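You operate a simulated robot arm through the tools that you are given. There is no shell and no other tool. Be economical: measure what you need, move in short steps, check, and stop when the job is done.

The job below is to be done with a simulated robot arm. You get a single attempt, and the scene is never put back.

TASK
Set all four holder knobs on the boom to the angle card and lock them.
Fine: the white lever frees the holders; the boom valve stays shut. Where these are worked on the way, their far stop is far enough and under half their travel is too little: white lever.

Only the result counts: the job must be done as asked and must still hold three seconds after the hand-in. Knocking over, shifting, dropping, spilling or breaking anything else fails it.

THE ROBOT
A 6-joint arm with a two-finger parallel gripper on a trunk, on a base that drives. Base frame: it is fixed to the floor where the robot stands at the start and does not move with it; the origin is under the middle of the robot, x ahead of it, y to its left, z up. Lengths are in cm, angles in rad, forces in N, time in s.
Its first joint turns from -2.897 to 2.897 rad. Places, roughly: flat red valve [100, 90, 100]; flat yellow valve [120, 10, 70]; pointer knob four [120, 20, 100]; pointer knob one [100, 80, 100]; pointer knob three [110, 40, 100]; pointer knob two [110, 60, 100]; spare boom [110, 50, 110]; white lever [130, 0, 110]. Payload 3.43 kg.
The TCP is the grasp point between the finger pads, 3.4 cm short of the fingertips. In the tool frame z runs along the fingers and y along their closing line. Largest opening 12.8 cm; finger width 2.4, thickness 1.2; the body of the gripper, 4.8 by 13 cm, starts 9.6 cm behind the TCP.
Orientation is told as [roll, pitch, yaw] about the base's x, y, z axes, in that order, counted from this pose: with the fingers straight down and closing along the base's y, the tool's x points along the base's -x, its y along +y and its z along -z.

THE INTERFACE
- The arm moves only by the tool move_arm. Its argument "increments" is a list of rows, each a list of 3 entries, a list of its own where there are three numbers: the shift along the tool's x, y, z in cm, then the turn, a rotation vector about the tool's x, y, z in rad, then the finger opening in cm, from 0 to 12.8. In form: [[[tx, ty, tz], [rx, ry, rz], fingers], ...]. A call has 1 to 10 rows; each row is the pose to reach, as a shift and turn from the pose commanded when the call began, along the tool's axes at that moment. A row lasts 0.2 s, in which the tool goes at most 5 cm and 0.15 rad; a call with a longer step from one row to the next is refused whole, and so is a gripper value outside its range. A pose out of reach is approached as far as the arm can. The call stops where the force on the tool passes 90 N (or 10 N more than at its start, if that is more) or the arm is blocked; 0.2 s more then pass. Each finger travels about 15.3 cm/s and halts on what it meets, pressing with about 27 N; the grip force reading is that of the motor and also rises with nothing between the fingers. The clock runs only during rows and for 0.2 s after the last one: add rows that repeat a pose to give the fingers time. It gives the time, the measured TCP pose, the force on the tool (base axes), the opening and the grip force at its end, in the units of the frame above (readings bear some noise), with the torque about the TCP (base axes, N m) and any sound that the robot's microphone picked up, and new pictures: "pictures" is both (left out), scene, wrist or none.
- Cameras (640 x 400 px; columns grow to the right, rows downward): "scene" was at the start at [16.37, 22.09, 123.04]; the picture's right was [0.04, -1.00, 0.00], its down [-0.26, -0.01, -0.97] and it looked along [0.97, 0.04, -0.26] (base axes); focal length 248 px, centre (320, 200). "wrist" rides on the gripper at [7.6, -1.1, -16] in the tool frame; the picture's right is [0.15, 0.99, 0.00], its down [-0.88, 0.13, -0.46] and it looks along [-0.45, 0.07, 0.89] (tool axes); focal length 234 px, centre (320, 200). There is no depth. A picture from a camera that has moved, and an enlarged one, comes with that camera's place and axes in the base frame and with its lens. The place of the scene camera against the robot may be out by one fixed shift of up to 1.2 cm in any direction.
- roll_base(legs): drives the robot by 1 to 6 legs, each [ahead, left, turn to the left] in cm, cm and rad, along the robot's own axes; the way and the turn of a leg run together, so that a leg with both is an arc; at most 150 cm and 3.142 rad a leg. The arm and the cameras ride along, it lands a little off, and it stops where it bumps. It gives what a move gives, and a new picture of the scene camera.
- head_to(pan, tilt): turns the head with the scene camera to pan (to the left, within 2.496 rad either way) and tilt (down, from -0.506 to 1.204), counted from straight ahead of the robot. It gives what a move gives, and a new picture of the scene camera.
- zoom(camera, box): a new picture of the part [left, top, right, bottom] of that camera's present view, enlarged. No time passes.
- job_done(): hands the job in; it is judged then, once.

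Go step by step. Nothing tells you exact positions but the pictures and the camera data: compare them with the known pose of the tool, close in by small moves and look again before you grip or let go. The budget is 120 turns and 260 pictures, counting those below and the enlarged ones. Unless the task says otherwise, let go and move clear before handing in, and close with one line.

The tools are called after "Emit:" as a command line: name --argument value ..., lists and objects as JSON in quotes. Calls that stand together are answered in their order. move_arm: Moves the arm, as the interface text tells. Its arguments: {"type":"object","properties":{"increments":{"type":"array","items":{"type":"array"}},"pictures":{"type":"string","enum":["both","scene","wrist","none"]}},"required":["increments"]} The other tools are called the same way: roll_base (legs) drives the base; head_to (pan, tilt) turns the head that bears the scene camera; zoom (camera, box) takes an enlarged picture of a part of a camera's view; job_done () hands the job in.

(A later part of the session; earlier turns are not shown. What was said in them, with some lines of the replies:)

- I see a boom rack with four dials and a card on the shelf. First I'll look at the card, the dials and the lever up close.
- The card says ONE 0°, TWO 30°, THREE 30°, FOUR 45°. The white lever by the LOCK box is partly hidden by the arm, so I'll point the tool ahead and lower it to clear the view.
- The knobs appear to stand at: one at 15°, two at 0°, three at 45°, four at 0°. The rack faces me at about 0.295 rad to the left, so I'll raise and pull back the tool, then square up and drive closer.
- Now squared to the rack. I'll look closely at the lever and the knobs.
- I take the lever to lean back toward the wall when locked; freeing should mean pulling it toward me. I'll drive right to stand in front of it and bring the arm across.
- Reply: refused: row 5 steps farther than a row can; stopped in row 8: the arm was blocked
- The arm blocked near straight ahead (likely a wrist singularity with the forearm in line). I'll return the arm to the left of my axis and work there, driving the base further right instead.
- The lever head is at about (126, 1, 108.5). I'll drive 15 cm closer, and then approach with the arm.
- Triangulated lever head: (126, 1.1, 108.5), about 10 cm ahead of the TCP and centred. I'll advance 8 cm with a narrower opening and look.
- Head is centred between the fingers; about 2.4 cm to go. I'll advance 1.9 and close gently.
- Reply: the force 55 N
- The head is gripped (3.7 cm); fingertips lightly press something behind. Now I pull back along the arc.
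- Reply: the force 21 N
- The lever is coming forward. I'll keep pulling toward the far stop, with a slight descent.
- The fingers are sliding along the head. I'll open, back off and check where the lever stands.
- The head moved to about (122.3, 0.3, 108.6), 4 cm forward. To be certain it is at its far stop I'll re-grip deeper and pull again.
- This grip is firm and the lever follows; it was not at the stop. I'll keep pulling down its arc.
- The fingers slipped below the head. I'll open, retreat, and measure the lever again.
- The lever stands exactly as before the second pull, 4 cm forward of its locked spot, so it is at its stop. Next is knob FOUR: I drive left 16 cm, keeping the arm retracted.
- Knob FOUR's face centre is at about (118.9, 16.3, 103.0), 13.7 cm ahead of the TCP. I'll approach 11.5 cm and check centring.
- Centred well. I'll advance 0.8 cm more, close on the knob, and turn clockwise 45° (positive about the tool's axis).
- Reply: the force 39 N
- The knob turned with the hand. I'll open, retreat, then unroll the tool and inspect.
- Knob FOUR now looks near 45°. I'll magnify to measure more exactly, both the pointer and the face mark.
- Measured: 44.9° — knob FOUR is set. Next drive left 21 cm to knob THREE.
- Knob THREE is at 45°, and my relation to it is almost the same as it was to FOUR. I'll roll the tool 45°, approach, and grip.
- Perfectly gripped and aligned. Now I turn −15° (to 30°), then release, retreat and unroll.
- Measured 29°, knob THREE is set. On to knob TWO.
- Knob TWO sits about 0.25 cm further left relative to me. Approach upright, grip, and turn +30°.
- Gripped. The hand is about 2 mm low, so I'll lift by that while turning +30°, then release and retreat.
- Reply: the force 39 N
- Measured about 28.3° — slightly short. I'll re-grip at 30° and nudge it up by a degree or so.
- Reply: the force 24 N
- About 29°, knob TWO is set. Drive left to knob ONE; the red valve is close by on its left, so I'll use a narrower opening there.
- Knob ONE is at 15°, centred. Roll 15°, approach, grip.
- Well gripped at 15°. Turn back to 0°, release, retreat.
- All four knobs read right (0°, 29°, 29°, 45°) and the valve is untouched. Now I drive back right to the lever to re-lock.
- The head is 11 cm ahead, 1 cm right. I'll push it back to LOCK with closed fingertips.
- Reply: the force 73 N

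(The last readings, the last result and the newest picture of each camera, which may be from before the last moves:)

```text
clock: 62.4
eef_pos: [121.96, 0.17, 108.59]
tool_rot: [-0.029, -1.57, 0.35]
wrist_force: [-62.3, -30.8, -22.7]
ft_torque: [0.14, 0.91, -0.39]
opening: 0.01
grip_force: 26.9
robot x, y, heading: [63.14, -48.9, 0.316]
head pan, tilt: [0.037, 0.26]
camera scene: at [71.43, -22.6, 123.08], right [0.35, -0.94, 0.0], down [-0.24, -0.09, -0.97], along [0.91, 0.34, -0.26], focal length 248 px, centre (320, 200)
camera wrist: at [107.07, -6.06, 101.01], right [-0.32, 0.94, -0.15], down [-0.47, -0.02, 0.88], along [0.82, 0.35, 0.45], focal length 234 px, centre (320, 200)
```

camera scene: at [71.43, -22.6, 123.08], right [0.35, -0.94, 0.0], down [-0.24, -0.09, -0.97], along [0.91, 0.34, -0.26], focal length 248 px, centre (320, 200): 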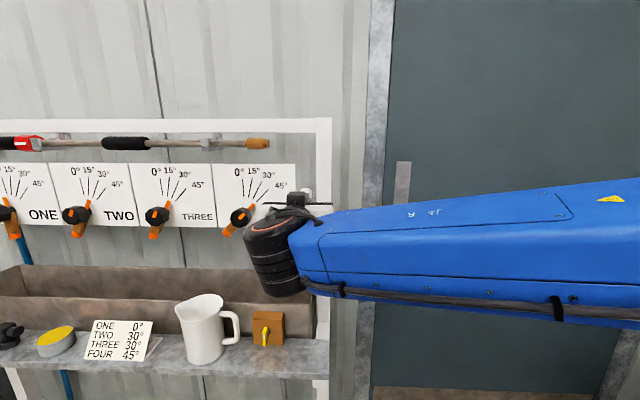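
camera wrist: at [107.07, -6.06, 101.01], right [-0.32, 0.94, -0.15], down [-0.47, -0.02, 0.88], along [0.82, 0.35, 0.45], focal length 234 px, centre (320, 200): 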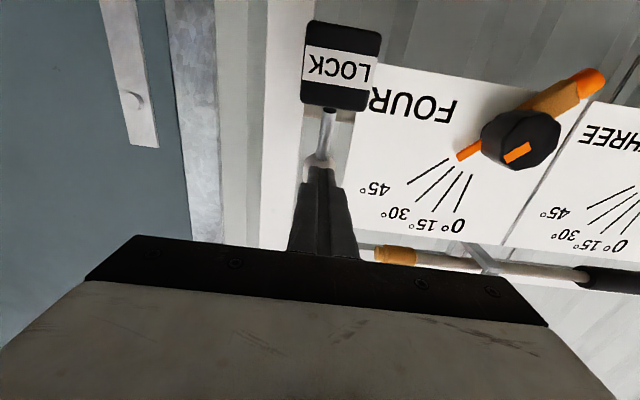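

The lever is pressed against its stop at about 70 N. Retreat and verify everything.

Emit:
move_arm --increments '[[[0, 0, -4], [0, 0, 0], 0.2], [[0, 0, -8], [0, 0, 0], 0.2], [[2, 0, -12], [0, 0, 0], 0.2], [[6, 0, -15], [0, 0, 0], 0.2]]'

Emit:
zoom --camera "scene" --box '[220, 150, 332, 240]'

Emit:
zoom --camera "scene" --box '[0, 150, 200, 250]'

```text
clock: 63.4
eef_pos: [107.87, -4.73, 102.47]
tool_rot: [0.518, -1.568, -0.198]
wrist_force: [-1.3, -0.3, 0.0]
ft_torque: [-0.01, 0.0, 0.03]
opening: 0.0
grip_force: 27.4
robot x, y, heading: [63.02, -48.89, 0.317]
head pan, tilt: [0.037, 0.26]
camera scene: at [71.73, -22.48, 123.04], right [0.35, -0.94, 0.0], down [-0.24, -0.09, -0.97], along [0.91, 0.34, -0.26], focal length 248 px, centre (320, 200)
camera wrist: at [93.1, -10.92, 95.0], right [-0.31, 0.94, -0.15], down [-0.47, -0.02, 0.88], along [0.82, 0.35, 0.45], focal length 234 px, centre (320, 200)
```

scene: 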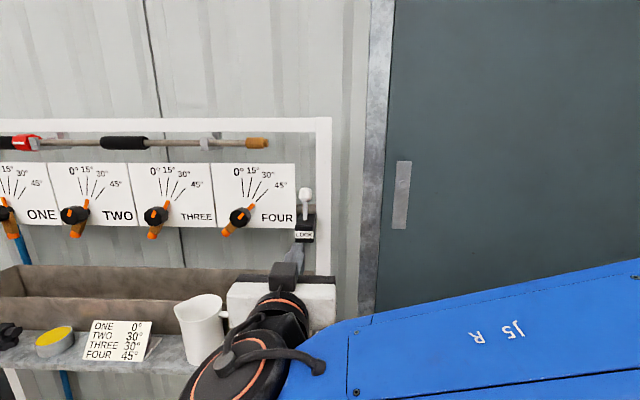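
wrist: 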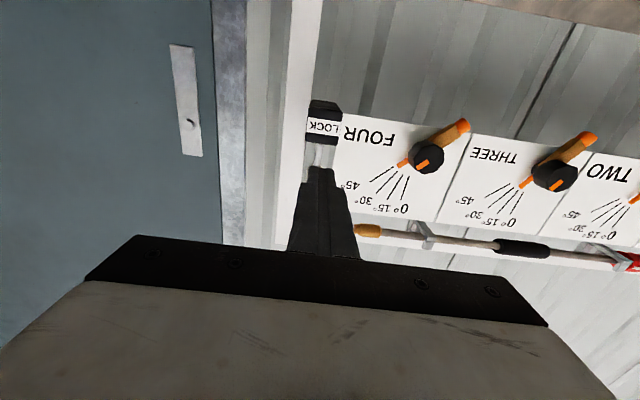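

```text
4.44 times, centred on (276, 195) of scene
camera zoom: at [71.73, -22.48, 123.04], right [0.35, -0.94, 0.0], down [-0.24, -0.09, -0.97], along [0.91, 0.34, -0.26], focal length 1104 px, centre (516, 222)
```

zoom: 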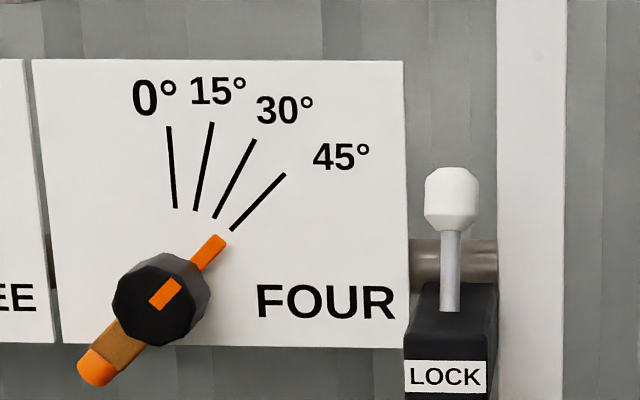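

```text
3.20 times, centred on (100, 200) of scene
camera zoom: at [71.73, -22.48, 123.04], right [0.35, -0.94, 0.0], down [-0.24, -0.09, -0.97], along [0.91, 0.34, -0.26], focal length 795 px, centre (1024, 200)
```

zoom: 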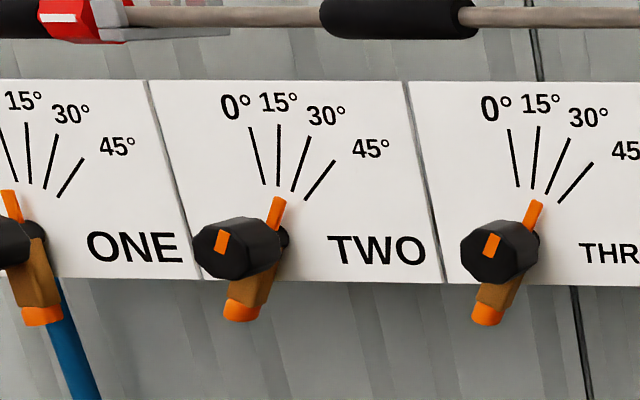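

The lever is back in its original locked position, the knobs have kept their angles, and the arm is clear, so I'm handing in.

Emit:
job_done

```text
The job is handed in.
```

I set the four knobs to the card and locked them with the white lever. By my picture measurements, ONE is at 0°, TWO and THREE are at about 29° against the card's 30°, and FOUR is at 45°. I never touched the boom valve; it still reads shut.
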